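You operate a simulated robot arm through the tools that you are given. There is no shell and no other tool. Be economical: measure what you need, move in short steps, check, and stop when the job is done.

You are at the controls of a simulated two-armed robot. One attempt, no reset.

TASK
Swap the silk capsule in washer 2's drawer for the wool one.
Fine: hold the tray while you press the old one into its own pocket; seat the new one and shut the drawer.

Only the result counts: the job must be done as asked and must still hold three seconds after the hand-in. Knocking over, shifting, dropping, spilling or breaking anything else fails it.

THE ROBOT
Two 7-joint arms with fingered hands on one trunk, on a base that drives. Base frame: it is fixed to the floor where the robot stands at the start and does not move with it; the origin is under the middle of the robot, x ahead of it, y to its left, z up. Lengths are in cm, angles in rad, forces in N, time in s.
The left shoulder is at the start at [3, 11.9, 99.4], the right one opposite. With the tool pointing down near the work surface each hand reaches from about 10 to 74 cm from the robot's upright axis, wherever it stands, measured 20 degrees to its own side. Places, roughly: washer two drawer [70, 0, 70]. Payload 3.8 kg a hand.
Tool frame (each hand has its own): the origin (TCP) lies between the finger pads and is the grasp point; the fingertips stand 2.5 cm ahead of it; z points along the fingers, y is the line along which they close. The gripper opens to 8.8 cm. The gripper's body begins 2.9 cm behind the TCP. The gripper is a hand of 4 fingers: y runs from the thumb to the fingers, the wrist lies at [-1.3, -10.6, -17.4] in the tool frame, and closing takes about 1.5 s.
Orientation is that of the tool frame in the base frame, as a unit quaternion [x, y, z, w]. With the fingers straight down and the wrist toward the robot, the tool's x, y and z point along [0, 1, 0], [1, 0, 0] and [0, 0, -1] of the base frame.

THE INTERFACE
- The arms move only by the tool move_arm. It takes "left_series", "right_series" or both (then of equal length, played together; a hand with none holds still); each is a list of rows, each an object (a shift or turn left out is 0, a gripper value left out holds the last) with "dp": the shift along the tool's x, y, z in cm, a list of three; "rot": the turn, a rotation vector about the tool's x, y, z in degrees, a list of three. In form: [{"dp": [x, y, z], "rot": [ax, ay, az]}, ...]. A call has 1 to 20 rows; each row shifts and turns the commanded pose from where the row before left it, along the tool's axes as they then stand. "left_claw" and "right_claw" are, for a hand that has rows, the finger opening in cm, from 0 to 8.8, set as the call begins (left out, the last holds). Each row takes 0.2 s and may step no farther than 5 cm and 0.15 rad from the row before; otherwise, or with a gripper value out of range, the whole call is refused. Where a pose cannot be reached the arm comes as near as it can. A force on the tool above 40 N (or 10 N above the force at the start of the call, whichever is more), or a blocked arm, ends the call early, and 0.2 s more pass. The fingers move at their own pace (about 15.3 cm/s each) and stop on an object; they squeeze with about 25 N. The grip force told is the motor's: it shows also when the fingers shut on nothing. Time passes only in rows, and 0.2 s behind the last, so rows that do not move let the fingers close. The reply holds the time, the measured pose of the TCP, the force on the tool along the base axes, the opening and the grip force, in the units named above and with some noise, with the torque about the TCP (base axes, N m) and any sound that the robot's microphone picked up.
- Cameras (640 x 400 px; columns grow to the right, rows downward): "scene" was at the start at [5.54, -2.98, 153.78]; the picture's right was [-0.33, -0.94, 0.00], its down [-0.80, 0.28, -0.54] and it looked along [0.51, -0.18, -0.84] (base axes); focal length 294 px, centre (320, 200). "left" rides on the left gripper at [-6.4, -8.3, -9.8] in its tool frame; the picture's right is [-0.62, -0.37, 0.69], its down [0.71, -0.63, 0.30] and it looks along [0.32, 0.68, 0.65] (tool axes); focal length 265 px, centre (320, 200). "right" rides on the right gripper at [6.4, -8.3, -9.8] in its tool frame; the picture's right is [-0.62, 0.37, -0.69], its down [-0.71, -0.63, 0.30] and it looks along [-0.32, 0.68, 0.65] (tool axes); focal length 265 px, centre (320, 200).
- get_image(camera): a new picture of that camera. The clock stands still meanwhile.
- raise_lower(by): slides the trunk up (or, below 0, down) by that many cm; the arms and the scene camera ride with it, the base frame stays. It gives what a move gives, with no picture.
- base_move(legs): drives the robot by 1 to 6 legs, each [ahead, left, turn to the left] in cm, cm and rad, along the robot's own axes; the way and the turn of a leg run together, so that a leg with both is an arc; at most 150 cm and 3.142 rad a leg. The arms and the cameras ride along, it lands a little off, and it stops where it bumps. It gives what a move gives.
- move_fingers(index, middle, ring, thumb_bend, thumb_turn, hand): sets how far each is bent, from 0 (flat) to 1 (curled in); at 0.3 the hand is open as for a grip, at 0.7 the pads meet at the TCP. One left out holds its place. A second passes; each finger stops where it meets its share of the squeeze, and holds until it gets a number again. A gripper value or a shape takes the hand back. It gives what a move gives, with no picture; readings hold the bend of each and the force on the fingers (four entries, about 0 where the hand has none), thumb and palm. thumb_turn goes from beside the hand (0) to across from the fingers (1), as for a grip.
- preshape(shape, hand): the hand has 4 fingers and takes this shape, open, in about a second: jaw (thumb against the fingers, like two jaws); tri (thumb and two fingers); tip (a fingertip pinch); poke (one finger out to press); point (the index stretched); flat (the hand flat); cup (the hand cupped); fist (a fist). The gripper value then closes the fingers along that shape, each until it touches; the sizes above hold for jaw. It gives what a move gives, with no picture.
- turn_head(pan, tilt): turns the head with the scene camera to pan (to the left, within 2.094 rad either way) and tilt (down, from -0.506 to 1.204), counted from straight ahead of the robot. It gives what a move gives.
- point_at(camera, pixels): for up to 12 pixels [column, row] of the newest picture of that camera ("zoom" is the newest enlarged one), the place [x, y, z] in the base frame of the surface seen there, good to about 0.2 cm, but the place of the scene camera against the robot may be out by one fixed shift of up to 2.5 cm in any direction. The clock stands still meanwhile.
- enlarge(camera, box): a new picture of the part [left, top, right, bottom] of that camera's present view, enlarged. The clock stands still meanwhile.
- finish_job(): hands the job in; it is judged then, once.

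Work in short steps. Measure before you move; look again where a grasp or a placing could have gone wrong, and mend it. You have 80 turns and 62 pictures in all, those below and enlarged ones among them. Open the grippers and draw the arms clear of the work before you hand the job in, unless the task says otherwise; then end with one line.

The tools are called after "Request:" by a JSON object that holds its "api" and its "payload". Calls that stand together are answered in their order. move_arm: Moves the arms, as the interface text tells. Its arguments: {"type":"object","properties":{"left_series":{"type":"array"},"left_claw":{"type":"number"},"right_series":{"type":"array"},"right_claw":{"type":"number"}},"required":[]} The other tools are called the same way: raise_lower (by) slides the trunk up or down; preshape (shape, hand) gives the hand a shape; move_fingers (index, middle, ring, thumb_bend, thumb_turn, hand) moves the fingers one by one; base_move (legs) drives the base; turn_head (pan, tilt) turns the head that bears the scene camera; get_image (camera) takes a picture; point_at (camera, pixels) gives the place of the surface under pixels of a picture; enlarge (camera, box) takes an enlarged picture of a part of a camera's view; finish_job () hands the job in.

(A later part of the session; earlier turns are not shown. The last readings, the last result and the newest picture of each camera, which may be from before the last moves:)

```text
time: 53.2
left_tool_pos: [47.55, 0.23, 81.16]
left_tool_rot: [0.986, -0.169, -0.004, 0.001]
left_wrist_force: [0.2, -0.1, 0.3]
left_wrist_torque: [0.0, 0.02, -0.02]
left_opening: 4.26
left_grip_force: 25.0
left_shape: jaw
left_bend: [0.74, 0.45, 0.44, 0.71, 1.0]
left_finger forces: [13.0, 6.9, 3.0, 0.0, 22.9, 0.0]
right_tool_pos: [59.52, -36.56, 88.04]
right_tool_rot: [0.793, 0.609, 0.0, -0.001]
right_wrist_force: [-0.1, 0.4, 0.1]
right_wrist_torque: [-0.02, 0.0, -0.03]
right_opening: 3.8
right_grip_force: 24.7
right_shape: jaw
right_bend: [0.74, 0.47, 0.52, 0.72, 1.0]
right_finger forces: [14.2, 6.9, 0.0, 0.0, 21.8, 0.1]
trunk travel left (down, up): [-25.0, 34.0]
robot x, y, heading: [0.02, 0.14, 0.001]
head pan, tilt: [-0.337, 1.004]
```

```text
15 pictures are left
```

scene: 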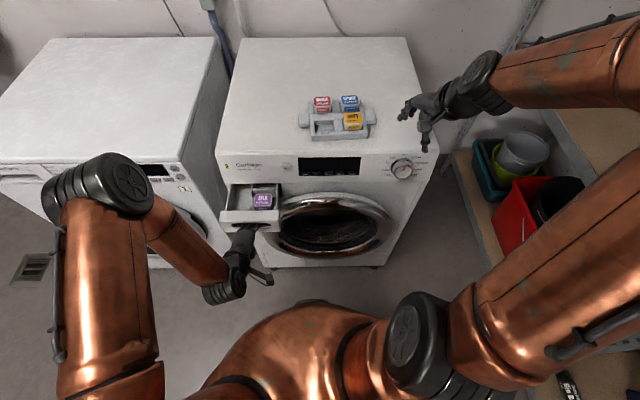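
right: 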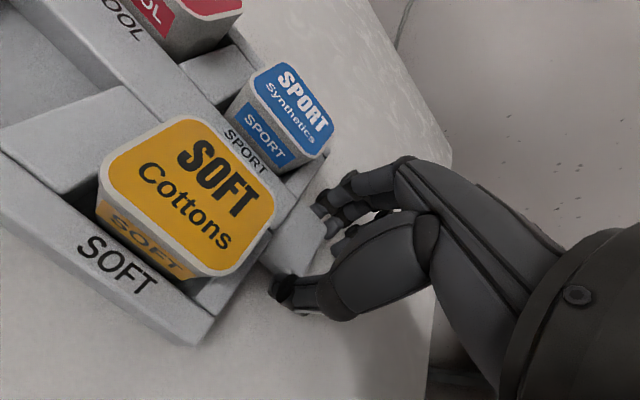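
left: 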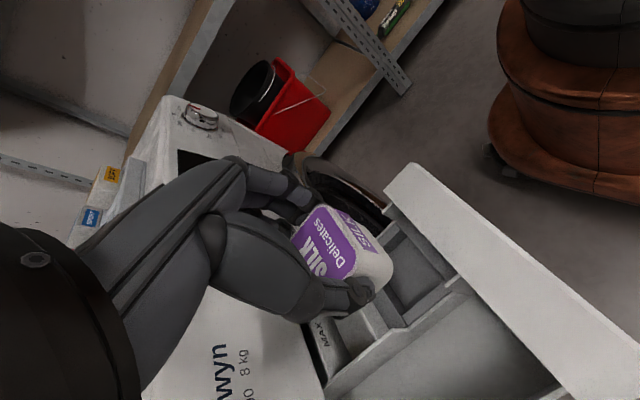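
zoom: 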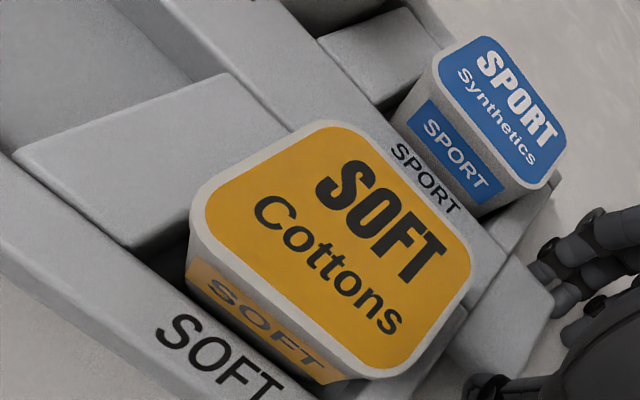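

The silk pocket centre works out at ≈(59.6,−22.4), tray yaw ≈15°. I lift the silk to z≈96, yaw to the tray, and carry it above the pocket.

Request:
{"api": "move_arm", "payload": {"left_series": [{"dp": [0, 0, -3.75]}, {"dp": [0, 0, -3.75]}, {"dp": [0, 0, -3.75]}, {"dp": [0, 0, -3.75], "rot": [0, 0, -4.4]}, {"dp": [2.89, 3.12, 0]}, {"dp": [2.89, 3.12, 0]}, {"dp": [2.89, 3.12, 0]}, {"dp": [2.89, 3.12, 0]}, {"dp": [2.89, 3.12, 0]}, {"dp": [2.89, 3.12, 0]}, {}, {}]}}

Request:
{"api": "get_image", "payload": {"camera": "left"}}

```text
time: 55.8
left_tool_pos: [54.01, -19.1, 96.74]
left_tool_rot: [0.991, -0.132, -0.005, 0.001]
left_wrist_force: [0.6, 0.1, -0.6]
left_wrist_torque: [0.01, -0.02, -0.03]
left_opening: 4.21
left_grip_force: 25.0
left_shape: jaw
left_bend: [0.74, 0.45, 0.44, 0.71, 1.0]
left_finger forces: [13.0, 6.9, 3.3, 0.1, 23.0, 0.0]
left hand out of reach, approached as far as the arm can: row 9, 10
right_tool_pos: [59.65, -36.43, 87.92]
right_tool_rot: [0.792, 0.61, -0.001, -0.001]
right_wrist_force: [0.5, 0.3, 0.3]
right_wrist_torque: [-0.01, -0.07, -0.04]
right_opening: 3.56
right_grip_force: 25.7
right_shape: jaw
right_bend: [0.74, 0.52, 0.52, 0.73, 1.0]
right_finger forces: [17.5, 4.3, 0.1, 0.0, 20.2, 0.0]
trunk travel left (down, up): [-25.0, 34.0]
robot x, y, heading: [-0.47, 0.16, 0.007]
head pan, tilt: [-0.337, 1.004]
```

```text
14 pictures are left
```

left: 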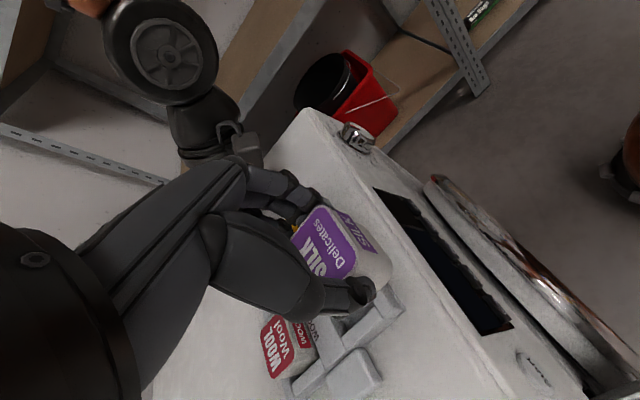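

The left arm cannot reach that far with the wrist to the side, so I must drive closer. First I release the tray handle, lift the right hand and retract both hands.

Request:
{"api": "move_arm", "payload": {"right_series": [{}, {}, {}, {}, {}, {"dp": [0, 0, -3.5]}, {"dp": [0, 0, -3.5]}, {"dp": [0, 0, -3.5]}, {"dp": [0, -3.5, 0]}, {"dp": [0, -3.5, 0]}, {"dp": [0, -3.5, 0]}, {"dp": [0, -3.5, 0]}], "right_claw": 8.8, "left_series": [{}, {}, {}, {}, {}, {"dp": [-3, -2, 0]}, {"dp": [-3, -2, 0]}, {"dp": [-3, -2, 0]}, {}, {}, {}, {}]}}

Request:
{"api": "base_move", "payload": {"legs": [[0, -13, 0], [11, 0, 0]]}}

Request:
{"api": "get_image", "payload": {"camera": "scene"}}

```text
time: 58.4
left_tool_pos: [55.52, -14.44, 94.98]
left_tool_rot: [0.991, -0.132, -0.004, 0.0]
left_wrist_force: [0.0, 0.2, -0.7]
left_wrist_torque: [0.02, 0.01, -0.02]
left_opening: 4.22
left_grip_force: 24.7
left_shape: jaw
left_bend: [0.74, 0.45, 0.44, 0.71, 1.0]
left_finger forces: [12.9, 6.9, 3.3, 0.0, 23.2, 0.0]
left hand out of reach, approached as far as the arm can: row 6, 7, 8
right_tool_pos: [46.04, -32.85, 98.45]
right_tool_rot: [0.792, 0.61, 0.001, 0.001]
right_wrist_force: [0.8, 0.6, 0.0]
right_wrist_torque: [0.01, -0.05, 0.03]
right_opening: 8.77
right_grip_force: 0.1
right_shape: jaw
right_bend: [0.3, 0.3, 0.3, 0.3, 0.98]
right_finger forces: [0.0, 0.1, 0.0, 0.0, 0.0, 0.1]
trunk travel left (down, up): [-25.0, 34.0]
robot x, y, heading: [0.17, -0.37, 0.003]
head pan, tilt: [-0.337, 1.004]
```

```text
time: 60.5
left_tool_pos: [66.67, -27.4, 94.91]
left_tool_rot: [0.991, -0.133, -0.006, 0.001]
left_wrist_force: [0.2, 0.2, 0.3]
left_wrist_torque: [-0.01, -0.03, 0.01]
left_opening: 4.25
left_grip_force: 24.8
left_shape: jaw
left_bend: [0.74, 0.45, 0.44, 0.71, 1.0]
left_finger forces: [12.9, 6.9, 3.3, 0.0, 23.0, 0.1]
right_tool_pos: [57.22, -45.77, 98.34]
right_tool_rot: [0.792, 0.61, -0.001, -0.001]
right_wrist_force: [0.7, 0.2, 0.2]
right_wrist_torque: [0.0, 0.0, -0.01]
right_opening: 8.77
right_grip_force: 0.1
right_shape: jaw
right_bend: [0.3, 0.3, 0.3, 0.3, 0.98]
right_finger forces: [0.1, 0.0, 0.1, 0.0, 0.0, 0.0]
trunk travel left (down, up): [-25.0, 34.0]
robot x, y, heading: [10.77, -12.88, 0.008]
head pan, tilt: [-0.337, 1.004]
```

```text
13 pictures are left
```

scene: 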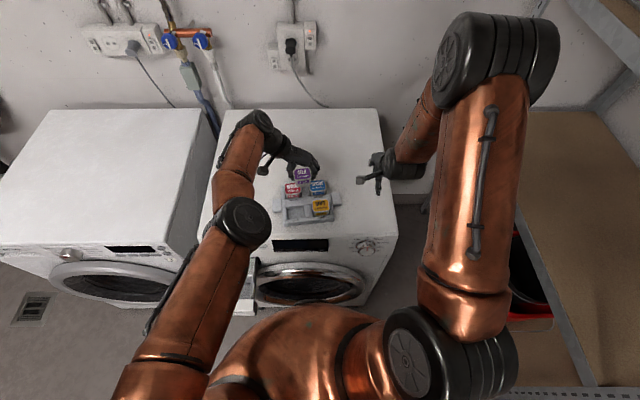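

The robot is closer now and everything stands. I move the silk above its pocket and bring the right hand back down over the handle.

Request:
{"api": "move_arm", "payload": {"left_series": [{"dp": [0, 0, -1.5]}, {"dp": [-2.78, -0.99, 0]}, {"dp": [-2.78, -0.99, 0]}, {"dp": [-2.79, -0.98, 0]}, {}, {}, {}, {}, {}, {}, {}, {}], "right_series": [{}, {}, {}, {"dp": [3.16, 0, 0]}, {"dp": [3.16, 0, 0]}, {"dp": [3.15, -0.13, 0]}, {"dp": [0, 0, 2.5]}, {"dp": [0, 0, 2.5]}, {"dp": [0, 0, 2.5]}, {"dp": [0, 0, 1.8]}, {"dp": [0, 0, 1]}, {}]}}

Request:
{"api": "get_image", "payload": {"camera": "right"}}

```text
time: 63.1
left_tool_pos: [67.25, -25.26, 94.71]
left_tool_rot: [0.991, -0.132, -0.005, 0.001]
left_wrist_force: [0.6, 0.1, -0.5]
left_wrist_torque: [-0.07, -0.01, 0.01]
left_opening: 4.23
left_grip_force: 24.9
left_shape: jaw
left_bend: [0.74, 0.45, 0.44, 0.71, 1.0]
left_finger forces: [13.0, 7.0, 3.3, 0.1, 23.0, 0.0]
left hand out of reach, approached as far as the arm can: row 2, 3, 4
right_tool_pos: [59.22, -36.68, 88.06]
right_tool_rot: [0.792, 0.61, 0.0, 0.001]
right_wrist_force: [-0.2, -0.3, 1.1]
right_wrist_torque: [-0.02, 0.0, 0.02]
right_opening: 8.77
right_grip_force: 0.1
right_shape: jaw
right_bend: [0.3, 0.3, 0.3, 0.3, 0.98]
right_finger forces: [0.0, 0.0, 0.0, 0.1, 0.0, 0.1]
trunk travel left (down, up): [-25.0, 34.0]
robot x, y, heading: [11.5, -12.61, 0.003]
head pan, tilt: [-0.337, 1.004]
```

```text
12 pictures are left
```

right: 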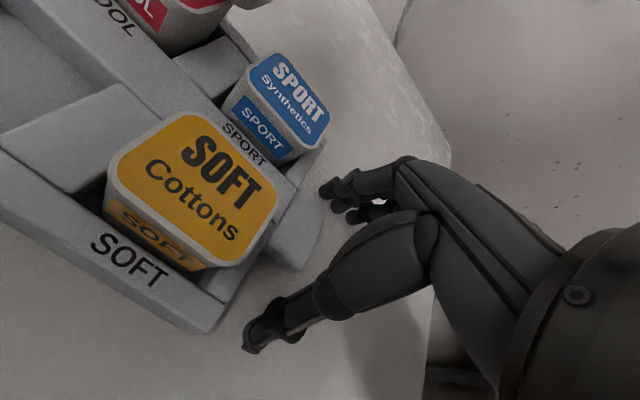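

The left arm seems stuck at a joint limit. I first raise it 2 cm and step back toward the pose region that worked before, in small steps.

Request:
{"api": "move_arm", "payload": {"left_series": [{"dp": [0, 0, -1]}, {"dp": [0, 0, -1]}, {"dp": [-1, -1, 0]}, {"dp": [-1, -1, 0]}, {"dp": [-1, -1, 0]}, {"dp": [-1, -1, 0]}, {"dp": [-1, -1, 0]}, {"dp": [-1, -1, 0]}, {"dp": [-1, -1, 0]}, {"dp": [-1, -1, 0]}, {}]}}

```text
time: 65.5
left_tool_pos: [69.47, -17.48, 95.55]
left_tool_rot: [0.991, -0.133, -0.004, 0.0]
left_wrist_force: [-0.5, 0.5, -0.3]
left_wrist_torque: [-0.02, 0.02, 0.02]
left_opening: 4.25
left_grip_force: 24.7
left_shape: jaw
left_bend: [0.74, 0.45, 0.44, 0.71, 1.0]
left_finger forces: [13.0, 6.8, 3.3, 0.1, 22.9, 0.1]
left hand out of reach, approached as far as the arm can: row 2, 3, 4, 5, 6, 7, 8, 9, 10
right_tool_pos: [59.27, -36.73, 87.99]
right_tool_rot: [0.792, 0.61, -0.001, 0.0]
right_wrist_force: [-0.5, 0.8, -0.1]
right_wrist_torque: [-0.01, 0.03, 0.01]
right_opening: 8.73
right_grip_force: 0.1
right_shape: jaw
right_bend: [0.3, 0.3, 0.3, 0.3, 0.98]
right_finger forces: [0.0, 0.0, 0.0, 0.1, 0.1, 0.0]
trunk travel left (down, up): [-25.0, 34.0]
robot x, y, heading: [10.64, -12.56, 0.005]
head pan, tilt: [-0.337, 1.004]
```

The wrist is at full stretch (≈59 cm), a singular posture. I try larger inward steps combined with a yaw to bend the elbow.

Request:
{"api": "move_arm", "payload": {"left_series": [{"dp": [-4.5, 0.5, 0], "rot": [0, 0, -8]}, {"dp": [-4.5, 0.5, 0], "rot": [0, 0, -8]}, {"dp": [-4.5, 0.5, 0], "rot": [0, 0, -8]}, {}]}}

```text
time: 66.5
left_tool_pos: [72.44, -20.87, 91.73]
left_tool_rot: [0.997, 0.077, -0.005, 0.001]
left_wrist_force: [-0.2, 0.2, -1.5]
left_wrist_torque: [0.0, 0.03, 0.01]
left_opening: 4.25
left_grip_force: 25.1
left_shape: jaw
left_bend: [0.74, 0.45, 0.44, 0.71, 1.0]
left_finger forces: [13.0, 6.9, 3.2, 0.0, 23.0, 0.1]
left hand out of reach, approached as far as the arm can: row 1, 2, 3
right_tool_pos: [59.25, -36.6, 88.03]
right_tool_rot: [0.792, 0.61, 0.0, 0.0]
right_wrist_force: [-0.3, 0.5, -0.2]
right_wrist_torque: [0.03, 0.0, 0.03]
right_opening: 8.78
right_grip_force: 0.0
right_shape: jaw
right_bend: [0.3, 0.3, 0.3, 0.3, 0.98]
right_finger forces: [0.0, 0.0, 0.0, 0.1, 0.0, 0.1]
trunk travel left (down, up): [-25.0, 34.0]
robot x, y, heading: [10.22, -12.89, 0.001]
head pan, tilt: [-0.337, 1.004]
```

The arm went straight and the elbow seems caught on the wrong side. I lift with the trunk 5 cm for safety, then stretch outward and come back in small steps.

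Request:
{"api": "raise_lower", "payload": {"by": 5}}

Request:
{"api": "move_arm", "payload": {"left_series": [{"dp": [1.9, 0.65, 0]}, {"dp": [1.9, 0.65, 0]}, {"dp": [1.9, 0.65, 0]}, {}, {"dp": [-0.9, -0.3, 0]}, {"dp": [-0.9, -0.3, 0]}, {"dp": [-0.9, -0.3, 0]}, {"dp": [-0.9, -0.3, 0]}, {"dp": [-0.9, -0.3, 0]}, {"dp": [-0.9, -0.3, 0]}, {"dp": [-0.9, -0.3, 0]}, {"dp": [-0.9, -0.3, 0]}]}}

```text
time: 67.4
left_tool_pos: [72.44, -20.74, 96.61]
left_tool_rot: [0.997, 0.076, -0.006, -0.001]
left_wrist_force: [0.6, -0.8, -0.4]
left_wrist_torque: [-0.02, 0.02, -0.01]
left_opening: 4.2
left_grip_force: 25.3
left_shape: jaw
left_bend: [0.74, 0.45, 0.44, 0.71, 1.0]
left_finger forces: [13.0, 6.9, 3.2, 0.1, 23.0, 0.0]
right_tool_pos: [59.34, -36.54, 92.98]
right_tool_rot: [0.792, 0.611, 0.0, -0.001]
right_wrist_force: [0.8, 0.2, -1.0]
right_wrist_torque: [0.02, -0.01, -0.01]
right_opening: 8.77
right_grip_force: 0.0
right_shape: jaw
right_bend: [0.3, 0.3, 0.3, 0.3, 0.98]
right_finger forces: [0.0, 0.0, 0.0, 0.1, 0.1, 0.0]
trunk travel left (down, up): [-30.0, 29.0]
robot x, y, heading: [10.91, -12.87, 0.003]
head pan, tilt: [-0.337, 1.004]
```

```text
time: 70.0
left_tool_pos: [67.7, -20.13, 95.69]
left_tool_rot: [0.997, 0.077, -0.006, -0.001]
left_wrist_force: [-0.4, -0.6, -0.6]
left_wrist_torque: [-0.02, -0.03, -0.02]
left_opening: 4.22
left_grip_force: 25.2
left_shape: jaw
left_bend: [0.74, 0.45, 0.44, 0.71, 1.0]
left_finger forces: [12.9, 6.8, 3.3, 0.0, 22.9, 0.1]
left hand out of reach, approached as far as the arm can: row 1, 2, 3, 5, 6, 7, 8
right_tool_pos: [59.32, -36.69, 93.08]
right_tool_rot: [0.792, 0.61, -0.001, 0.0]
right_wrist_force: [-0.8, 0.3, -0.7]
right_wrist_torque: [0.0, 0.0, 0.04]
right_opening: 8.76
right_grip_force: 0.1
right_shape: jaw
right_bend: [0.3, 0.3, 0.3, 0.3, 0.98]
right_finger forces: [0.1, 0.0, 0.1, 0.0, 0.0, 0.0]
trunk travel left (down, up): [-30.0, 29.0]
robot x, y, heading: [10.53, -12.99, 0.004]
head pan, tilt: [-0.337, 1.004]
```

Unstuck: the last rows were reached. I move inward to above the pocket and yaw back to the tray's 15°.

Request:
{"api": "move_arm", "payload": {"left_series": [{"dp": [-1.71, 0.18, 0]}, {"dp": [-1.71, 0.18, 0]}, {"dp": [-1.71, 0.18, 0]}, {"dp": [-1.71, 0.18, 0]}, {"dp": [-1.71, 0.18, 0]}, {"rot": [0, 0, 7.93]}, {"rot": [0, 0, 7.93]}, {"rot": [0, 0, 7.93]}, {}, {}]}}

```text
time: 72.2
left_tool_pos: [59.41, -22.24, 95.78]
left_tool_rot: [0.991, -0.132, -0.006, 0.001]
left_wrist_force: [0.5, 0.0, -1.2]
left_wrist_torque: [0.01, 0.02, 0.0]
left_opening: 4.23
left_grip_force: 25.0
left_shape: jaw
left_bend: [0.74, 0.45, 0.44, 0.71, 1.0]
left_finger forces: [12.9, 6.8, 3.3, 0.0, 22.8, 0.0]
right_tool_pos: [59.33, -36.66, 93.05]
right_tool_rot: [0.792, 0.61, 0.0, 0.0]
right_wrist_force: [0.4, 0.5, 1.1]
right_wrist_torque: [-0.03, 0.0, 0.0]
right_opening: 8.77
right_grip_force: 0.1
right_shape: jaw
right_bend: [0.3, 0.3, 0.3, 0.3, 0.98]
right_finger forces: [0.1, 0.1, 0.1, 0.0, 0.1, 0.1]
trunk travel left (down, up): [-30.0, 29.0]
robot x, y, heading: [10.9, -12.89, 0.001]
head pan, tilt: [-0.337, 1.004]
```

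Exactly above the pocket. I lower the right hand onto the handle and close it, then look through the left camera.

Request:
{"api": "move_arm", "payload": {"right_series": [{"dp": [0.2, 0, 2.5]}, {"dp": [0, 0, 2.5]}, {}]}}

Request:
{"api": "move_arm", "payload": {"right_series": [{}, {}, {}, {}, {}, {}, {}], "right_claw": 0}}

Request:
{"api": "get_image", "payload": {"camera": "left"}}

```text
time: 73.0
left_tool_pos: [59.43, -22.31, 95.79]
left_tool_rot: [0.991, -0.131, -0.005, 0.001]
left_wrist_force: [0.0, -1.2, -0.5]
left_wrist_torque: [0.04, 0.03, 0.03]
left_opening: 4.22
left_grip_force: 24.5
left_shape: jaw
left_bend: [0.74, 0.45, 0.44, 0.71, 1.0]
left_finger forces: [12.9, 6.9, 3.2, 0.0, 22.7, 0.0]
right_tool_pos: [59.33, -36.4, 88.06]
right_tool_rot: [0.792, 0.61, -0.001, -0.001]
right_wrist_force: [-0.2, 0.6, -0.1]
right_wrist_torque: [-0.06, 0.0, 0.01]
right_opening: 8.79
right_grip_force: 0.0
right_shape: jaw
right_bend: [0.3, 0.3, 0.3, 0.3, 0.98]
right_finger forces: [0.0, 0.0, 0.0, 0.0, 0.0, 0.0]
trunk travel left (down, up): [-30.0, 29.0]
robot x, y, heading: [10.98, -12.98, 0.004]
head pan, tilt: [-0.337, 1.004]
```

```text
time: 74.6
left_tool_pos: [59.29, -22.26, 95.84]
left_tool_rot: [0.991, -0.131, -0.005, 0.002]
left_wrist_force: [-0.1, -0.2, -0.4]
left_wrist_torque: [0.02, -0.02, 0.0]
left_opening: 4.23
left_grip_force: 24.7
left_shape: jaw
left_bend: [0.74, 0.45, 0.44, 0.71, 1.0]
left_finger forces: [12.9, 6.9, 3.2, 0.0, 22.8, 0.0]
right_tool_pos: [59.29, -36.41, 88.23]
right_tool_rot: [0.792, 0.61, 0.0, 0.0]
right_wrist_force: [-0.1, -0.7, -0.6]
right_wrist_torque: [-0.01, -0.1, -0.06]
right_opening: 3.29
right_grip_force: 25.4
right_shape: jaw
right_bend: [0.73, 0.58, 0.55, 0.74, 1.0]
right_finger forces: [19.5, 2.0, 0.0, 0.0, 20.7, 0.0]
trunk travel left (down, up): [-30.0, 29.0]
robot x, y, heading: [11.03, -13.02, -0.001]
head pan, tilt: [-0.337, 1.004]
```

```text
11 pictures are left
```

left: 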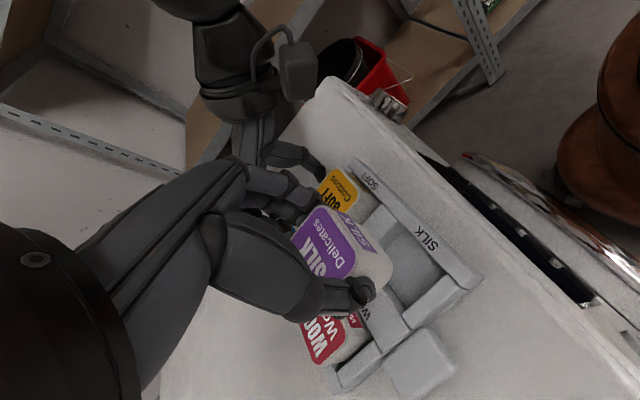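

Handle held. I zoom on the silk pocket and measure its walls from this camera.

Request:
{"api": "enlarge", "payload": {"camera": "left", "box": [290, 180, 500, 310]}}

Request:
{"api": "point_at", "payload": {"camera": "zoom", "pixels": [[445, 285], [530, 315], [360, 160], [270, 85], [385, 390], [370, 300], [460, 300], [300, 145], [330, 290], [480, 330], [400, 220], [250, 200]]}}

```text
3.05 times, centred on (395, 245) of left
```

zoom: 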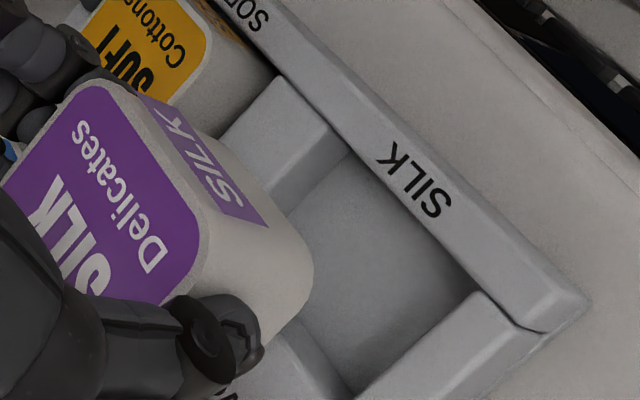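

```text
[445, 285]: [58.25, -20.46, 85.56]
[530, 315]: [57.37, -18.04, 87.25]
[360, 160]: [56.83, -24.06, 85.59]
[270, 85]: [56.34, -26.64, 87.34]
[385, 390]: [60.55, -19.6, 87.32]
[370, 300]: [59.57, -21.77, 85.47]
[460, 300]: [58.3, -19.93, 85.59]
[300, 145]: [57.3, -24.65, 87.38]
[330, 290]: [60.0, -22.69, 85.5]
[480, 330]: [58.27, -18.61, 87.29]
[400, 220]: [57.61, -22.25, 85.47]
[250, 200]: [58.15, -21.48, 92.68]
```

I query the pocket's corners and edges more exactly.

Request:
{"api": "point_at", "payload": {"camera": "zoom", "pixels": [[352, 155], [474, 288], [348, 150], [478, 284], [338, 128], [355, 396], [420, 345], [300, 170], [283, 205], [410, 215], [290, 330], [340, 385]]}}

```text
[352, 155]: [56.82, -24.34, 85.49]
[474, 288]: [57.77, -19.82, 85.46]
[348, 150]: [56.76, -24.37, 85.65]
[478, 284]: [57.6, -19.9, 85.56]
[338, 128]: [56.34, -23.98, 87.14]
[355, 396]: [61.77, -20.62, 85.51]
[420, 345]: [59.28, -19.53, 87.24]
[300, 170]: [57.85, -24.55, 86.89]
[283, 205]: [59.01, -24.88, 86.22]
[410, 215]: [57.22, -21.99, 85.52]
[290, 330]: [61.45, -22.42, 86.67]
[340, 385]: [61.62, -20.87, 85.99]
```

I check the tray's present yaw along the long front wall and the in-hand capsule's yaw.

Request:
{"api": "point_at", "payload": {"camera": "zoom", "pixels": [[350, 60], [560, 285], [300, 15], [500, 225], [262, 50], [500, 305], [330, 110], [100, 95], [190, 210], [200, 240], [170, 300], [20, 180]]}}

```text
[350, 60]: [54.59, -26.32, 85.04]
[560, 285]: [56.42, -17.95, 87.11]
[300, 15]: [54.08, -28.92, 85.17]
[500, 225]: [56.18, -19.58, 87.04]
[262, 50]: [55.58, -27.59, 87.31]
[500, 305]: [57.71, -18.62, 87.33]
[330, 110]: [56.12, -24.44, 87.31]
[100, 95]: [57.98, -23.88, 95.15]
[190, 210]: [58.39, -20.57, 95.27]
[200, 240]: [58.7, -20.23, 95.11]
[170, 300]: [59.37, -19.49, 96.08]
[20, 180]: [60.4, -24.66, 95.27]
```

I measure the front face of the held capsule to know its offset from the TCP.

Request:
{"api": "point_at", "payload": {"camera": "zoom", "pixels": [[165, 115], [195, 150], [230, 190], [260, 215], [290, 245], [240, 150], [215, 260], [230, 280], [270, 270], [295, 290]]}}

```text
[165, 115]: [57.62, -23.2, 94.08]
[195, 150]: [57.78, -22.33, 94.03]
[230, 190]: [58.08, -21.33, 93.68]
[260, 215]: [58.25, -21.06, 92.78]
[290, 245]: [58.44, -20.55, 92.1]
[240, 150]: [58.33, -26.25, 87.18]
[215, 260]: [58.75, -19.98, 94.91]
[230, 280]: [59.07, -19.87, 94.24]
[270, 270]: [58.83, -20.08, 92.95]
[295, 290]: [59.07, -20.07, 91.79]
```

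Held capsule centre is ≈0.5 cm ahead and 0.2 cm left of the pocket centre, yaw to correct ≈2°. I correct and lower until just above the rim.

Request:
{"api": "move_arm", "payload": {"left_series": [{"dp": [-0.5, 0.2, 0], "rot": [0, 0, -1.9]}, {"dp": [0, 0, 1.8]}, {"dp": [0, 0, 1.8]}, {}]}}

Request:
{"api": "enlarge", "payload": {"camera": "left", "box": [270, 170, 480, 310]}}

```text
time: 75.6
left_tool_pos: [58.76, -22.29, 92.08]
left_tool_rot: [0.993, -0.115, -0.006, 0.001]
left_wrist_force: [1.2, -0.2, -0.6]
left_wrist_torque: [-0.01, 0.0, 0.02]
left_opening: 4.25
left_grip_force: 24.9
left_shape: jaw
left_bend: [0.74, 0.45, 0.44, 0.71, 1.0]
left_finger forces: [12.8, 6.8, 3.1, 0.0, 22.8, 0.0]
right_tool_pos: [59.26, -36.49, 88.17]
right_tool_rot: [0.792, 0.61, 0.0, 0.001]
right_wrist_force: [0.4, 0.1, -1.0]
right_wrist_torque: [-0.02, -0.06, -0.05]
right_opening: 3.3
right_grip_force: 24.9
right_shape: jaw
right_bend: [0.73, 0.58, 0.55, 0.74, 1.0]
right_finger forces: [19.5, 2.0, 0.1, 0.1, 20.6, 0.0]
trunk travel left (down, up): [-30.0, 29.0]
robot x, y, heading: [10.88, -12.66, -0.002]
head pan, tilt: [-0.337, 1.004]
```

```text
2.86 times, centred on (375, 240) of left
```

zoom: 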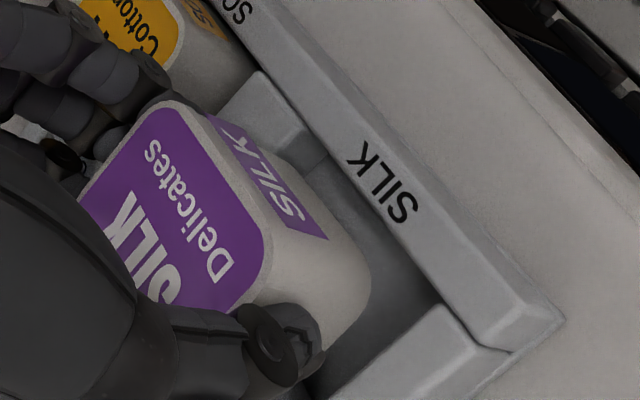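

I measure front/left faces against the pocket walls here.

Request:
{"api": "point_at", "payload": {"camera": "zoom", "pixels": [[240, 150], [270, 185], [305, 225], [320, 265], [290, 175], [345, 240], [335, 165], [435, 295], [310, 140], [440, 310], [330, 320], [340, 300]]}}

```text
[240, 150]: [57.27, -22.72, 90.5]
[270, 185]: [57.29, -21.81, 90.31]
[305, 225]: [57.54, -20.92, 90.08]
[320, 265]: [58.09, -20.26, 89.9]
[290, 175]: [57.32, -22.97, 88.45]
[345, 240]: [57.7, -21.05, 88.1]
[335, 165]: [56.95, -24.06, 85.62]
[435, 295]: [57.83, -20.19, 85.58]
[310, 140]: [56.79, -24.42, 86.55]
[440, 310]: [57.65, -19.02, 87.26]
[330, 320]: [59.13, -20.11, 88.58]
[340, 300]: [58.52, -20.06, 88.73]
```

Aligned within 0.1 cm. I lower in small steps into the pocket.

Request:
{"api": "move_arm", "payload": {"left_series": [{"dp": [0.05, 0.12, 0.5]}, {"dp": [0, 0, 0.5]}, {"dp": [0, 0, 0.5]}, {"dp": [0, 0, 0.4]}, {"dp": [0, 0, 0.3]}, {}]}}

Request:
{"api": "enlarge", "payload": {"camera": "left", "box": [270, 170, 480, 310]}}

```text
time: 77.0
left_tool_pos: [58.79, -22.34, 90.0]
left_tool_rot: [0.993, -0.115, -0.006, 0.001]
left_wrist_force: [-3.0, 4.6, 5.2]
left_wrist_torque: [0.12, 0.07, -0.11]
left_opening: 4.21
left_grip_force: 25.5
left_shape: jaw
left_bend: [0.74, 0.45, 0.45, 0.71, 0.99]
left_finger forces: [12.3, 6.5, 3.0, 0.1, 26.3, 0.0]
right_tool_pos: [59.24, -36.44, 88.08]
right_tool_rot: [0.793, 0.61, 0.0, 0.0]
right_wrist_force: [2.5, -3.9, -3.6]
right_wrist_torque: [-0.15, -0.14, -0.1]
right_opening: 3.34
right_grip_force: 25.0
right_shape: jaw
right_bend: [0.73, 0.58, 0.55, 0.74, 1.0]
right_finger forces: [20.4, 3.4, 0.0, 0.1, 19.3, 0.0]
trunk travel left (down, up): [-30.0, 29.0]
robot x, y, heading: [11.14, -12.81, 0.004]
head pan, tilt: [-0.337, 1.004]
```

```text
2.86 times, centred on (375, 240) of left
```

zoom: 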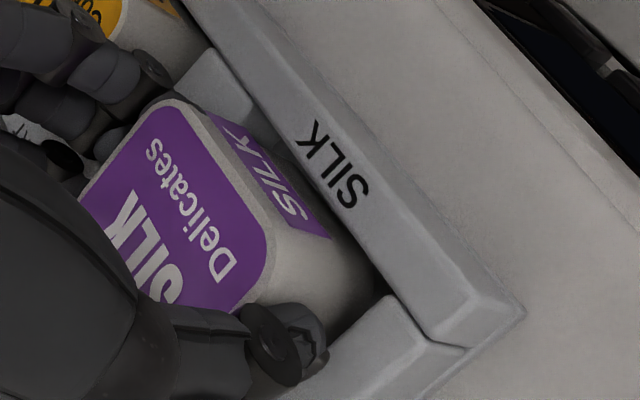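

It slid into the pocket, light contact (5 N). I press further down in small steps to make sure that it seats.

Request:
{"api": "move_arm", "payload": {"left_series": [{"dp": [0, 0, 0.25]}, {"dp": [0, 0, 0.25]}, {"dp": [0, 0, 0.25]}, {"dp": [0, 0, 0.25]}, {}]}}

```text
time: 77.9
left_tool_pos: [58.97, -22.65, 89.8]
left_tool_rot: [0.993, -0.114, -0.005, 0.003]
left_wrist_force: [-7.2, 5.6, 19.5]
left_wrist_torque: [0.3, 0.15, -0.15]
left_opening: 4.26
left_grip_force: 25.2
left_shape: jaw
left_bend: [0.75, 0.46, 0.46, 0.71, 0.99]
left_finger forces: [12.3, 6.1, 2.8, 0.0, 25.4, 0.1]
right_tool_pos: [59.14, -36.45, 88.14]
right_tool_rot: [0.793, 0.609, -0.001, 0.001]
right_wrist_force: [2.0, -3.3, -4.3]
right_wrist_torque: [-0.01, -0.18, -0.1]
right_opening: 3.38
right_grip_force: 25.1
right_shape: jaw
right_bend: [0.73, 0.58, 0.55, 0.74, 1.0]
right_finger forces: [20.4, 2.7, 0.0, 0.0, 19.0, 0.0]
trunk travel left (down, up): [-30.0, 29.0]
robot x, y, heading: [10.7, -12.72, 0.0]
head pan, tilt: [-0.337, 1.004]
stopped in row 4 (left hand): the force on the tool passed its limit at 43 N (the readings are from after the stop); the commanded pose is now the measured one
```

Pressed past 40 N against the floor. I release and lift the left hand, then check the seat.

Request:
{"api": "move_arm", "payload": {"left_series": [{}, {}, {}, {}, {"dp": [0, 0, -2]}, {"dp": [0, 0, -3]}, {"dp": [0, 0, -3]}, {}], "left_claw": 6}}

Request:
{"api": "get_image", "payload": {"camera": "left"}}

```text
time: 79.7
left_tool_pos: [58.97, -22.39, 97.56]
left_tool_rot: [0.994, -0.113, -0.003, 0.004]
left_wrist_force: [0.1, -0.4, 0.4]
left_wrist_torque: [0.02, 0.04, -0.01]
left_opening: 5.95
left_grip_force: 0.0
left_shape: jaw
left_bend: [0.28, 0.38, 0.35, 0.6, 0.99]
left_finger forces: [0.1, 0.1, 0.0, 0.1, 0.0, 0.0]
right_tool_pos: [59.24, -36.47, 88.13]
right_tool_rot: [0.792, 0.61, 0.0, -0.001]
right_wrist_force: [0.6, 0.6, -0.6]
right_wrist_torque: [0.01, -0.16, -0.03]
right_opening: 3.32
right_grip_force: 24.6
right_shape: jaw
right_bend: [0.73, 0.58, 0.55, 0.74, 1.0]
right_finger forces: [19.2, 1.6, 0.0, 0.1, 20.3, 0.0]
trunk travel left (down, up): [-30.0, 29.0]
robot x, y, heading: [11.17, -12.66, 0.006]
head pan, tilt: [-0.337, 1.004]
```

```text
7 pictures are left
```

left: 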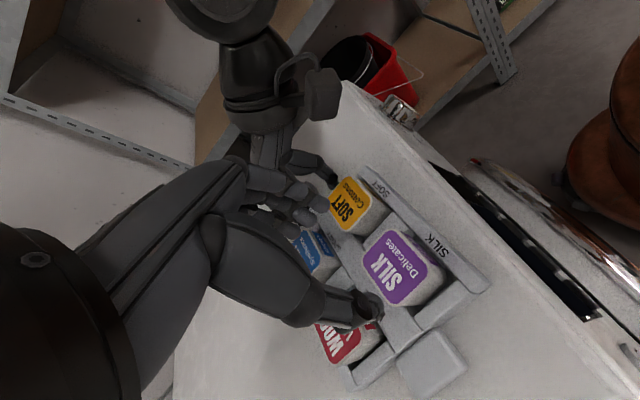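

Silk sits in its pocket. I compare top heights of silk and soft, and get wool's visible points.

Request:
{"api": "point_at", "payload": {"camera": "left", "pixels": [[403, 267], [375, 250], [430, 285], [400, 243], [357, 204], [338, 340], [345, 330], [330, 345], [375, 340], [352, 352], [318, 255], [322, 325]]}}

```text
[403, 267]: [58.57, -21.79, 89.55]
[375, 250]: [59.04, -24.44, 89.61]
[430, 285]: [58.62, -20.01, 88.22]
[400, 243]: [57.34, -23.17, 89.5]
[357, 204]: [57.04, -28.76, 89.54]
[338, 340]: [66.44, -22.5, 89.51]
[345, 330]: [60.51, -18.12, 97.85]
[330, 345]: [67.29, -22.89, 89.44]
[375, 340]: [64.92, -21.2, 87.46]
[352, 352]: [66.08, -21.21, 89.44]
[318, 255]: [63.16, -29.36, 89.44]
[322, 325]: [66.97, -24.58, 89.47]
```

All tops level at ≈89.5: silk is fully seated. I move the left hand above the wool capsule and look.

Request:
{"api": "move_arm", "payload": {"left_series": [{"dp": [1.75, -0.1, 0]}, {"dp": [1.75, -0.1, 0]}, {"dp": [1.75, -0.1, 0]}, {"dp": [1.75, -0.1, 0]}, {}]}}

Request:
{"api": "get_image", "payload": {"camera": "left"}}

```text
time: 80.9
left_tool_pos: [65.96, -23.85, 97.49]
left_tool_rot: [0.993, -0.114, -0.004, 0.003]
left_wrist_force: [0.1, -0.4, 0.1]
left_wrist_torque: [-0.04, 0.01, -0.01]
left_opening: 5.96
left_grip_force: 0.1
left_shape: jaw
left_bend: [0.28, 0.38, 0.35, 0.6, 0.99]
left_finger forces: [0.0, 0.1, 0.0, 0.1, 0.0, 0.0]
right_tool_pos: [59.22, -36.31, 88.02]
right_tool_rot: [0.793, 0.609, 0.0, -0.001]
right_wrist_force: [-0.6, 0.3, 0.9]
right_wrist_torque: [-0.01, -0.12, -0.03]
right_opening: 3.32
right_grip_force: 24.6
right_shape: jaw
right_bend: [0.73, 0.59, 0.55, 0.74, 1.0]
right_finger forces: [19.4, 1.7, 0.1, 0.1, 20.2, 0.0]
trunk travel left (down, up): [-30.0, 29.0]
robot x, y, heading: [10.94, -12.66, 0.002]
head pan, tilt: [-0.337, 1.004]
```

```text
6 pictures are left
```

left: 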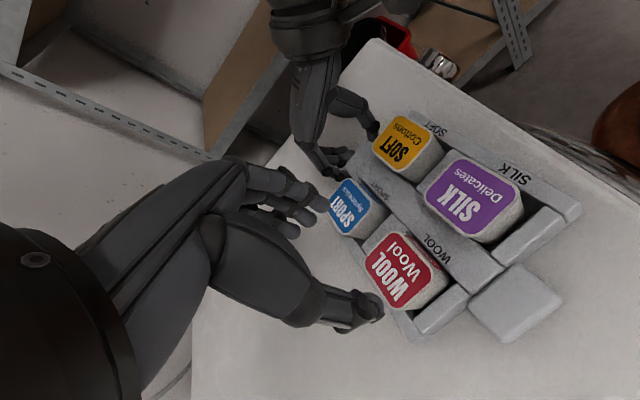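

Wool is clear at (402,270). I measure its top.

Request:
{"api": "point_at", "payload": {"camera": "left", "pixels": [[402, 271], [368, 258], [392, 235], [436, 268], [408, 305], [380, 246], [414, 250], [422, 288], [385, 285], [353, 208], [474, 195], [406, 142]]}}

```text
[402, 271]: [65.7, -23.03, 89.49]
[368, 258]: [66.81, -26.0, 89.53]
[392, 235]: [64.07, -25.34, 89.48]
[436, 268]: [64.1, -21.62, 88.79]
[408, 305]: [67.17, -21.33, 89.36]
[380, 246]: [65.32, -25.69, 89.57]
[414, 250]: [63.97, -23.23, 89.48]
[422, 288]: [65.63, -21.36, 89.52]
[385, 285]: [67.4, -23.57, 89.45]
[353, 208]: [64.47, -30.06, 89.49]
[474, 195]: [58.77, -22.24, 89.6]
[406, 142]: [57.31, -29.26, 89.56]
```

Wool centre ≈(65.6,−23.55). I adjust, lower to z 90.1 and grip it.

Request:
{"api": "move_arm", "payload": {"left_series": [{"dp": [-0.42, -0.21, 0]}, {"dp": [0, 0, 2.5]}, {"dp": [0, 0, 2.5]}, {"dp": [0, 0, 1.4]}, {"dp": [0, 0, 0.9]}, {}]}}

Request:
{"api": "move_arm", "payload": {"left_series": [{}, {}, {}, {}, {}, {}, {}], "left_claw": 0}}

```text
time: 82.3
left_tool_pos: [65.57, -23.48, 90.38]
left_tool_rot: [0.993, -0.114, -0.004, 0.003]
left_wrist_force: [-0.4, -0.1, 0.7]
left_wrist_torque: [-0.02, 0.0, -0.01]
left_opening: 5.98
left_grip_force: 0.1
left_shape: jaw
left_bend: [0.28, 0.38, 0.35, 0.6, 0.99]
left_finger forces: [0.0, 0.1, 0.0, 0.0, 0.0, 0.0]
right_tool_pos: [59.27, -36.56, 88.15]
right_tool_rot: [0.793, 0.609, 0.0, -0.001]
right_wrist_force: [-0.7, 0.1, 0.4]
right_wrist_torque: [-0.01, -0.13, -0.04]
right_opening: 3.34
right_grip_force: 25.3
right_shape: jaw
right_bend: [0.73, 0.59, 0.55, 0.74, 1.0]
right_finger forces: [19.2, 1.8, 0.0, 0.1, 20.3, 0.0]
trunk travel left (down, up): [-30.0, 29.0]
robot x, y, heading: [10.89, -12.82, 0.002]
head pan, tilt: [-0.337, 1.004]
```

```text
time: 83.9
left_tool_pos: [65.58, -23.53, 90.41]
left_tool_rot: [0.994, -0.113, -0.004, 0.004]
left_wrist_force: [0.1, 0.2, -0.2]
left_wrist_torque: [0.02, 0.0, -0.01]
left_opening: 4.26
left_grip_force: 25.0
left_shape: jaw
left_bend: [0.74, 0.46, 0.45, 0.71, 1.0]
left_finger forces: [12.7, 7.1, 3.1, 0.1, 23.0, 0.0]
right_tool_pos: [59.33, -36.45, 88.11]
right_tool_rot: [0.793, 0.609, -0.001, -0.001]
right_wrist_force: [0.6, -1.2, 0.3]
right_wrist_torque: [0.01, -0.16, -0.03]
right_opening: 3.34
right_grip_force: 25.0
right_shape: jaw
right_bend: [0.73, 0.59, 0.55, 0.74, 1.0]
right_finger forces: [19.3, 1.8, 0.0, 0.0, 20.3, 0.0]
trunk travel left (down, up): [-30.0, 29.0]
robot x, y, heading: [10.85, -12.64, 0.007]
head pan, tilt: [-0.337, 1.004]
```

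Gripped. I lift the wool out while the right hand holds the tray, then carry it toward the drawer.

Request:
{"api": "move_arm", "payload": {"left_series": [{"dp": [0, 0, -1]}, {"dp": [0, 0, -1]}, {"dp": [0, 0, -2]}, {"dp": [0, 0, -2.2]}, {"dp": [-2.83, -2.35, 0]}, {"dp": [-2.83, -2.35, 0]}, {"dp": [-2.83, -2.35, 0]}, {"dp": [-2.83, -2.35, 0]}, {"dp": [-2.83, -2.35, 0]}, {"dp": [-2.83, -2.35, 0]}, {"dp": [-2.83, -2.35, 0]}, {}]}}

Request:
{"api": "move_arm", "payload": {"right_series": [{}, {}, {}, {}, {}, {}, {"dp": [0, 0, -3.5]}, {"dp": [0, 0, -3.5]}, {"dp": [0, 0, -3.5]}, {"dp": [0, -3.5, -1]}, {"dp": [0, -3.5, -1]}, {"dp": [0, -3.5, -1]}], "right_claw": 8.8}}

```text
time: 86.5
left_tool_pos: [50.03, -3.14, 96.44]
left_tool_rot: [0.993, -0.115, -0.004, 0.003]
left_wrist_force: [0.0, -0.8, -0.3]
left_wrist_torque: [0.0, -0.01, -0.01]
left_opening: 4.24
left_grip_force: 25.4
left_shape: jaw
left_bend: [0.74, 0.46, 0.45, 0.71, 1.0]
left_finger forces: [12.6, 7.1, 3.2, 0.0, 22.9, 0.0]
right_tool_pos: [59.33, -36.46, 88.19]
right_tool_rot: [0.794, 0.609, 0.0, -0.001]
right_wrist_force: [0.0, 0.0, 1.6]
right_wrist_torque: [0.01, -0.16, -0.04]
right_opening: 3.34
right_grip_force: 25.0
right_shape: jaw
right_bend: [0.73, 0.59, 0.55, 0.74, 1.0]
right_finger forces: [19.1, 1.8, 0.0, 0.0, 20.3, 0.0]
trunk travel left (down, up): [-30.0, 29.0]
robot x, y, heading: [10.83, -12.9, 0.007]
head pan, tilt: [-0.337, 1.004]
```

```text
time: 89.1
left_tool_pos: [49.96, -3.26, 96.46]
left_tool_rot: [0.994, -0.113, -0.004, 0.004]
left_wrist_force: [-0.1, -0.3, -0.7]
left_wrist_torque: [-0.04, -0.02, 0.01]
left_opening: 4.25
left_grip_force: 25.0
left_shape: jaw
left_bend: [0.74, 0.46, 0.45, 0.71, 1.0]
left_finger forces: [12.7, 7.1, 3.2, 0.1, 22.9, 0.0]
right_tool_pos: [49.13, -33.74, 101.76]
right_tool_rot: [0.793, 0.61, 0.0, 0.0]
right_wrist_force: [-1.5, -0.4, -0.1]
right_wrist_torque: [0.01, 0.0, -0.06]
right_opening: 8.79
right_grip_force: 0.1
right_shape: jaw
right_bend: [0.3, 0.3, 0.3, 0.3, 0.98]
right_finger forces: [0.0, 0.0, 0.0, 0.1, 0.0, 0.0]
trunk travel left (down, up): [-30.0, 29.0]
robot x, y, heading: [10.56, -12.82, 0.007]
head pan, tilt: [-0.337, 1.004]
```

I yaw to the washer's 19°, shift over the pocket and lower to z≈81, then look.

Request:
{"api": "move_arm", "payload": {"left_series": [{"rot": [0, 0, 6.4]}, {"dp": [-1.65, -1.19, 0]}, {"dp": [-1.64, -1.18, 0]}, {"dp": [0, 0, 3.8]}, {"dp": [0, 0, 3.8]}, {"dp": [0, 0, 3.8]}, {"dp": [0, 0, 4.0]}, {}, {}]}}

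Request:
{"api": "get_image", "payload": {"camera": "left"}}

```text
time: 91.1
left_tool_pos: [47.6, 0.06, 81.18]
left_tool_rot: [0.986, -0.168, -0.004, 0.003]
left_wrist_force: [0.3, -0.9, -1.1]
left_wrist_torque: [0.0, 0.02, -0.02]
left_opening: 4.25
left_grip_force: 24.8
left_shape: jaw
left_bend: [0.74, 0.46, 0.45, 0.71, 1.0]
left_finger forces: [12.5, 7.1, 3.2, 0.0, 22.9, 0.0]
right_tool_pos: [49.26, -33.77, 101.52]
right_tool_rot: [0.793, 0.61, 0.0, -0.001]
right_wrist_force: [0.1, 0.6, 0.5]
right_wrist_torque: [0.01, 0.0, -0.01]
right_opening: 8.77
right_grip_force: 0.0
right_shape: jaw
right_bend: [0.3, 0.3, 0.3, 0.3, 0.98]
right_finger forces: [0.0, 0.0, 0.0, 0.0, 0.0, 0.1]
trunk travel left (down, up): [-30.0, 29.0]
robot x, y, heading: [10.8, -12.78, 0.006]
head pan, tilt: [-0.337, 1.004]
```

```text
5 pictures are left
```

left: 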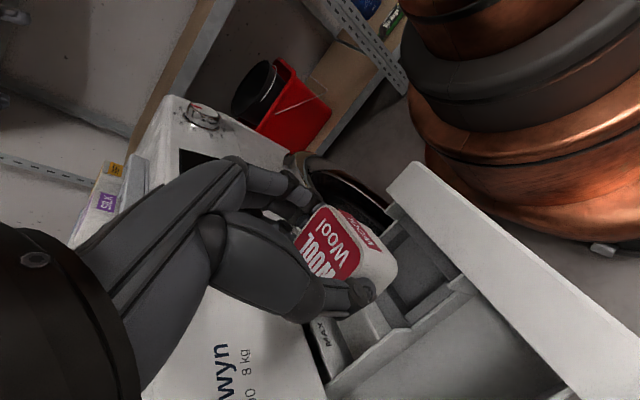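

The drawer is unchanged. I measure the held wool faces and the pocket walls.

Request:
{"api": "point_at", "payload": {"camera": "left", "pixels": [[360, 228], [372, 240], [383, 250], [380, 285], [388, 278], [402, 235], [420, 250], [440, 265], [425, 275], [405, 285], [430, 290], [400, 310]]}}

```text
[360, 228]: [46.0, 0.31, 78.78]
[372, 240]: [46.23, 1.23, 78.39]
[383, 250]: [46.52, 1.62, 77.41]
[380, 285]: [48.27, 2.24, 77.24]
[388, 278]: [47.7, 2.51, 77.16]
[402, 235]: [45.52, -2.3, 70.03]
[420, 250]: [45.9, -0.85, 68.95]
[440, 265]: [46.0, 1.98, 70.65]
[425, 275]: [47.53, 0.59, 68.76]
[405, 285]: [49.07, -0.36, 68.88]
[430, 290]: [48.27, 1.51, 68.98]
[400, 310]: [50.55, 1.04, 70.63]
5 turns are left
```

Wool is within 0.2 cm of the pocket; turns are short. I correct 0.2 cm, lower and press it in, release, lift and look.

Request:
{"api": "move_arm", "payload": {"left_series": [{"dp": [-0.1, 0.2, 0]}, {"dp": [0, 0, 2.5]}, {"dp": [0, 0, 2.4]}, {"dp": [0, 0, 0.6]}, {"dp": [0, 0, 0.6]}, {"dp": [0, 0, 0.6]}, {"dp": [0, 0, 0.4]}, {"dp": [0, 0, 0.3]}, {"dp": [0, 0, 0.25]}, {"dp": [0, 0, 0.25]}, {"dp": [0, 0, 0.25]}, {}]}}

Request:
{"api": "move_arm", "payload": {"left_series": [{}, {}, {}, {}, {}, {"dp": [0, 0, -2]}, {"dp": [0, 0, -3.5]}, {"dp": [0, 0, -3.5]}, {"dp": [0, 0, -3.5]}, {}], "left_claw": 6.2}}

Request:
{"api": "get_image", "payload": {"camera": "left"}}

```text
time: 93.8
left_tool_pos: [47.49, -0.07, 73.14]
left_tool_rot: [0.986, -0.168, -0.002, 0.006]
left_wrist_force: [-0.4, 1.8, 24.4]
left_wrist_torque: [0.13, -0.04, -0.09]
left_opening: 4.32
left_grip_force: 24.7
left_shape: jaw
left_bend: [0.75, 0.46, 0.46, 0.71, 1.0]
left_finger forces: [13.9, 7.4, 5.7, 0.0, 25.5, 0.1]
right_tool_pos: [49.02, -33.78, 101.63]
right_tool_rot: [0.793, 0.609, 0.0, -0.001]
right_wrist_force: [0.8, 0.7, -0.5]
right_wrist_torque: [0.02, -0.02, 0.02]
right_opening: 8.78
right_grip_force: 0.0
right_shape: jaw
right_bend: [0.3, 0.3, 0.3, 0.3, 0.98]
right_finger forces: [0.0, 0.0, 0.0, 0.0, 0.1, 0.0]
trunk travel left (down, up): [-30.0, 29.0]
robot x, y, heading: [10.54, -12.75, 0.0]
head pan, tilt: [-0.337, 1.004]
stopped in row 12 (left hand): the force on the tool passed its limit at 40 N (the readings are from after the stop); the commanded pose is now the measured one
```

```text
time: 96.0
left_tool_pos: [47.49, 0.11, 85.6]
left_tool_rot: [0.986, -0.168, -0.004, 0.004]
left_wrist_force: [0.4, -0.4, -0.5]
left_wrist_torque: [0.0, 0.01, 0.01]
left_opening: 6.18
left_grip_force: 0.1
left_shape: jaw
left_bend: [0.27, 0.37, 0.34, 0.58, 0.99]
left_finger forces: [0.1, 0.1, 0.0, 0.0, 0.1, 0.0]
right_tool_pos: [49.23, -33.74, 101.52]
right_tool_rot: [0.793, 0.61, -0.001, 0.0]
right_wrist_force: [0.1, -0.4, 1.1]
right_wrist_torque: [0.02, -0.04, 0.0]
right_opening: 8.77
right_grip_force: 0.0
right_shape: jaw
right_bend: [0.3, 0.3, 0.3, 0.3, 0.98]
right_finger forces: [0.1, 0.0, 0.0, 0.0, 0.0, 0.2]
trunk travel left (down, up): [-30.0, 29.0]
robot x, y, heading: [11.01, -12.76, 0.001]
head pan, tilt: [-0.337, 1.004]
```

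```text
4 pictures are left
4 turns are left
```

left: 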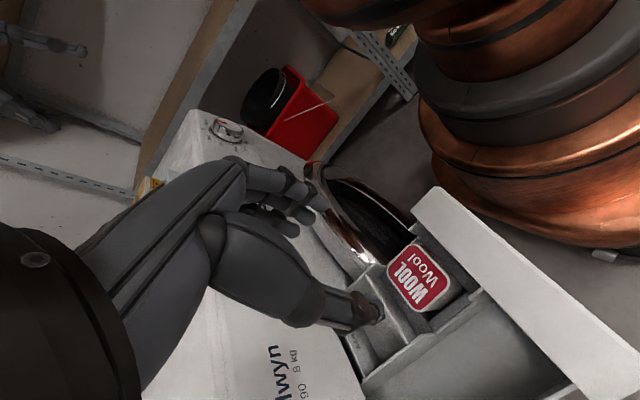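

Wool sits flat in the drawer. I back the base 8 cm for room, lower the closed left hand in front of the panel, and push the drawer shut.

Request:
{"api": "base_move", "payload": {"legs": [[-8, 0, 0]]}}

Request:
{"api": "move_arm", "payload": {"left_series": [{"dp": [-2.8, -2.9, 0]}, {"dp": [0, -2.9, 0]}, {"dp": [0, 0, 4]}, {"dp": [0, 0, 4]}, {"dp": [0, 0, 4]}, {"dp": [0, 0, 4]}, {}, {"dp": [1.3, 0, 0]}, {"dp": [1.3, 0, 0]}, {"dp": [1.3, 0, 0]}, {"dp": [1.3, 0, 0]}, {"dp": [1.3, 0, 0]}, {"dp": [1.3, 0, 0]}, {"dp": [1.3, 0, 0]}, {"dp": [1.3, 0, 0]}, {"dp": [1.3, 0, 0]}, {"dp": [1.3, 0, 0]}, {"dp": [1.3, 0, 0]}, {"dp": [1.3, 0, 0]}], "left_claw": 0}}

Request:
{"api": "move_arm", "payload": {"left_series": [{"dp": [0.4, 0, 0]}, {"dp": [0.4, 0, 0]}, {"dp": [0.4, 0, 0]}, {"dp": [0.4, 0, 0]}, {"dp": [0.4, 0, 0]}, {"dp": [0.4, 0, 0]}, {"dp": [0.4, 0, 0]}]}}

Request:
{"api": "get_image", "payload": {"camera": "scene"}}

```text
time: 97.1
left_tool_pos: [39.32, -0.0, 85.68]
left_tool_rot: [0.986, -0.168, -0.002, 0.005]
left_wrist_force: [-0.5, 0.9, 0.5]
left_wrist_torque: [-0.01, -0.02, 0.03]
left_opening: 6.2
left_grip_force: 0.0
left_shape: jaw
left_bend: [0.27, 0.37, 0.34, 0.58, 0.99]
left_finger forces: [0.1, 0.1, 0.0, 0.1, 0.1, 0.0]
right_tool_pos: [41.05, -33.81, 101.64]
right_tool_rot: [0.792, 0.61, 0.0, 0.0]
right_wrist_force: [-0.7, 0.6, -0.6]
right_wrist_torque: [0.01, -0.03, 0.0]
right_opening: 8.78
right_grip_force: 0.0
right_shape: jaw
right_bend: [0.3, 0.3, 0.3, 0.3, 0.98]
right_finger forces: [0.0, 0.0, 0.1, 0.0, 0.0, 0.1]
trunk travel left (down, up): [-30.0, 29.0]
robot x, y, heading: [2.79, -13.13, 0.004]
head pan, tilt: [-0.337, 1.004]
```

```text
time: 101.1
left_tool_pos: [45.93, 3.17, 69.57]
left_tool_rot: [0.986, -0.169, -0.003, 0.005]
left_wrist_force: [0.3, 0.1, 0.9]
left_wrist_torque: [-0.02, -0.01, -0.01]
left_opening: 0.0
left_grip_force: 25.4
left_shape: jaw
left_bend: [0.7, 0.7, 0.7, 0.38, 1.0]
left_finger forces: [0.0, 0.0, 0.8, 0.1, 0.1, 0.0]
left hand out of reach, approached as far as the arm can: row 13, 14, 15, 16, 17, 18, 19
right_tool_pos: [41.2, -33.83, 101.72]
right_tool_rot: [0.792, 0.611, 0.0, -0.001]
right_wrist_force: [-0.4, -0.2, -0.5]
right_wrist_torque: [-0.03, 0.0, -0.01]
right_opening: 8.76
right_grip_force: 0.0
right_shape: jaw
right_bend: [0.3, 0.3, 0.3, 0.3, 0.98]
right_finger forces: [0.1, 0.0, 0.1, 0.0, 0.0, 0.1]
trunk travel left (down, up): [-30.0, 29.0]
robot x, y, heading: [3.02, -12.74, 0.002]
head pan, tilt: [-0.337, 1.004]
```

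```text
time: 102.7
left_tool_pos: [46.65, 2.62, 70.17]
left_tool_rot: [0.986, -0.168, -0.003, 0.004]
left_wrist_force: [-0.8, 1.2, -1.2]
left_wrist_torque: [0.02, -0.02, -0.02]
left_opening: 0.02
left_grip_force: 25.1
left_shape: jaw
left_bend: [0.7, 0.7, 0.7, 0.38, 1.0]
left_finger forces: [0.0, 0.0, 0.9, 0.0, 0.0, 0.1]
left hand out of reach, approached as far as the arm can: row 2, 4, 6, 7
right_tool_pos: [41.16, -33.69, 101.57]
right_tool_rot: [0.792, 0.61, -0.001, -0.001]
right_wrist_force: [-0.4, 0.7, -0.2]
right_wrist_torque: [0.04, 0.0, -0.01]
right_opening: 8.76
right_grip_force: 0.2
right_shape: jaw
right_bend: [0.3, 0.3, 0.3, 0.3, 0.98]
right_finger forces: [0.1, 0.0, 0.0, 0.0, 0.0, 0.0]
trunk travel left (down, up): [-30.0, 29.0]
robot x, y, heading: [2.76, -12.94, 0.006]
head pan, tilt: [-0.337, 1.004]
```

```text
3 pictures are left
3 turns are left
```

scene: 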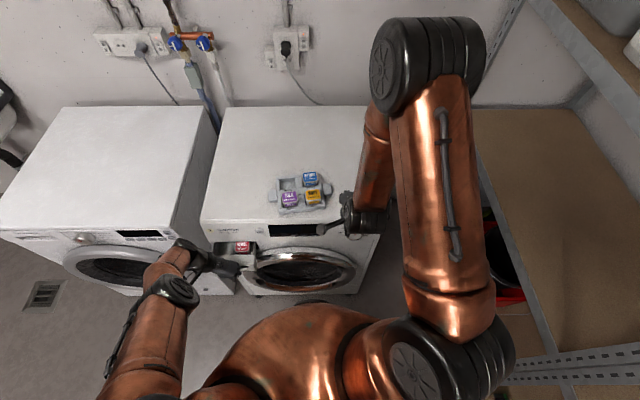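

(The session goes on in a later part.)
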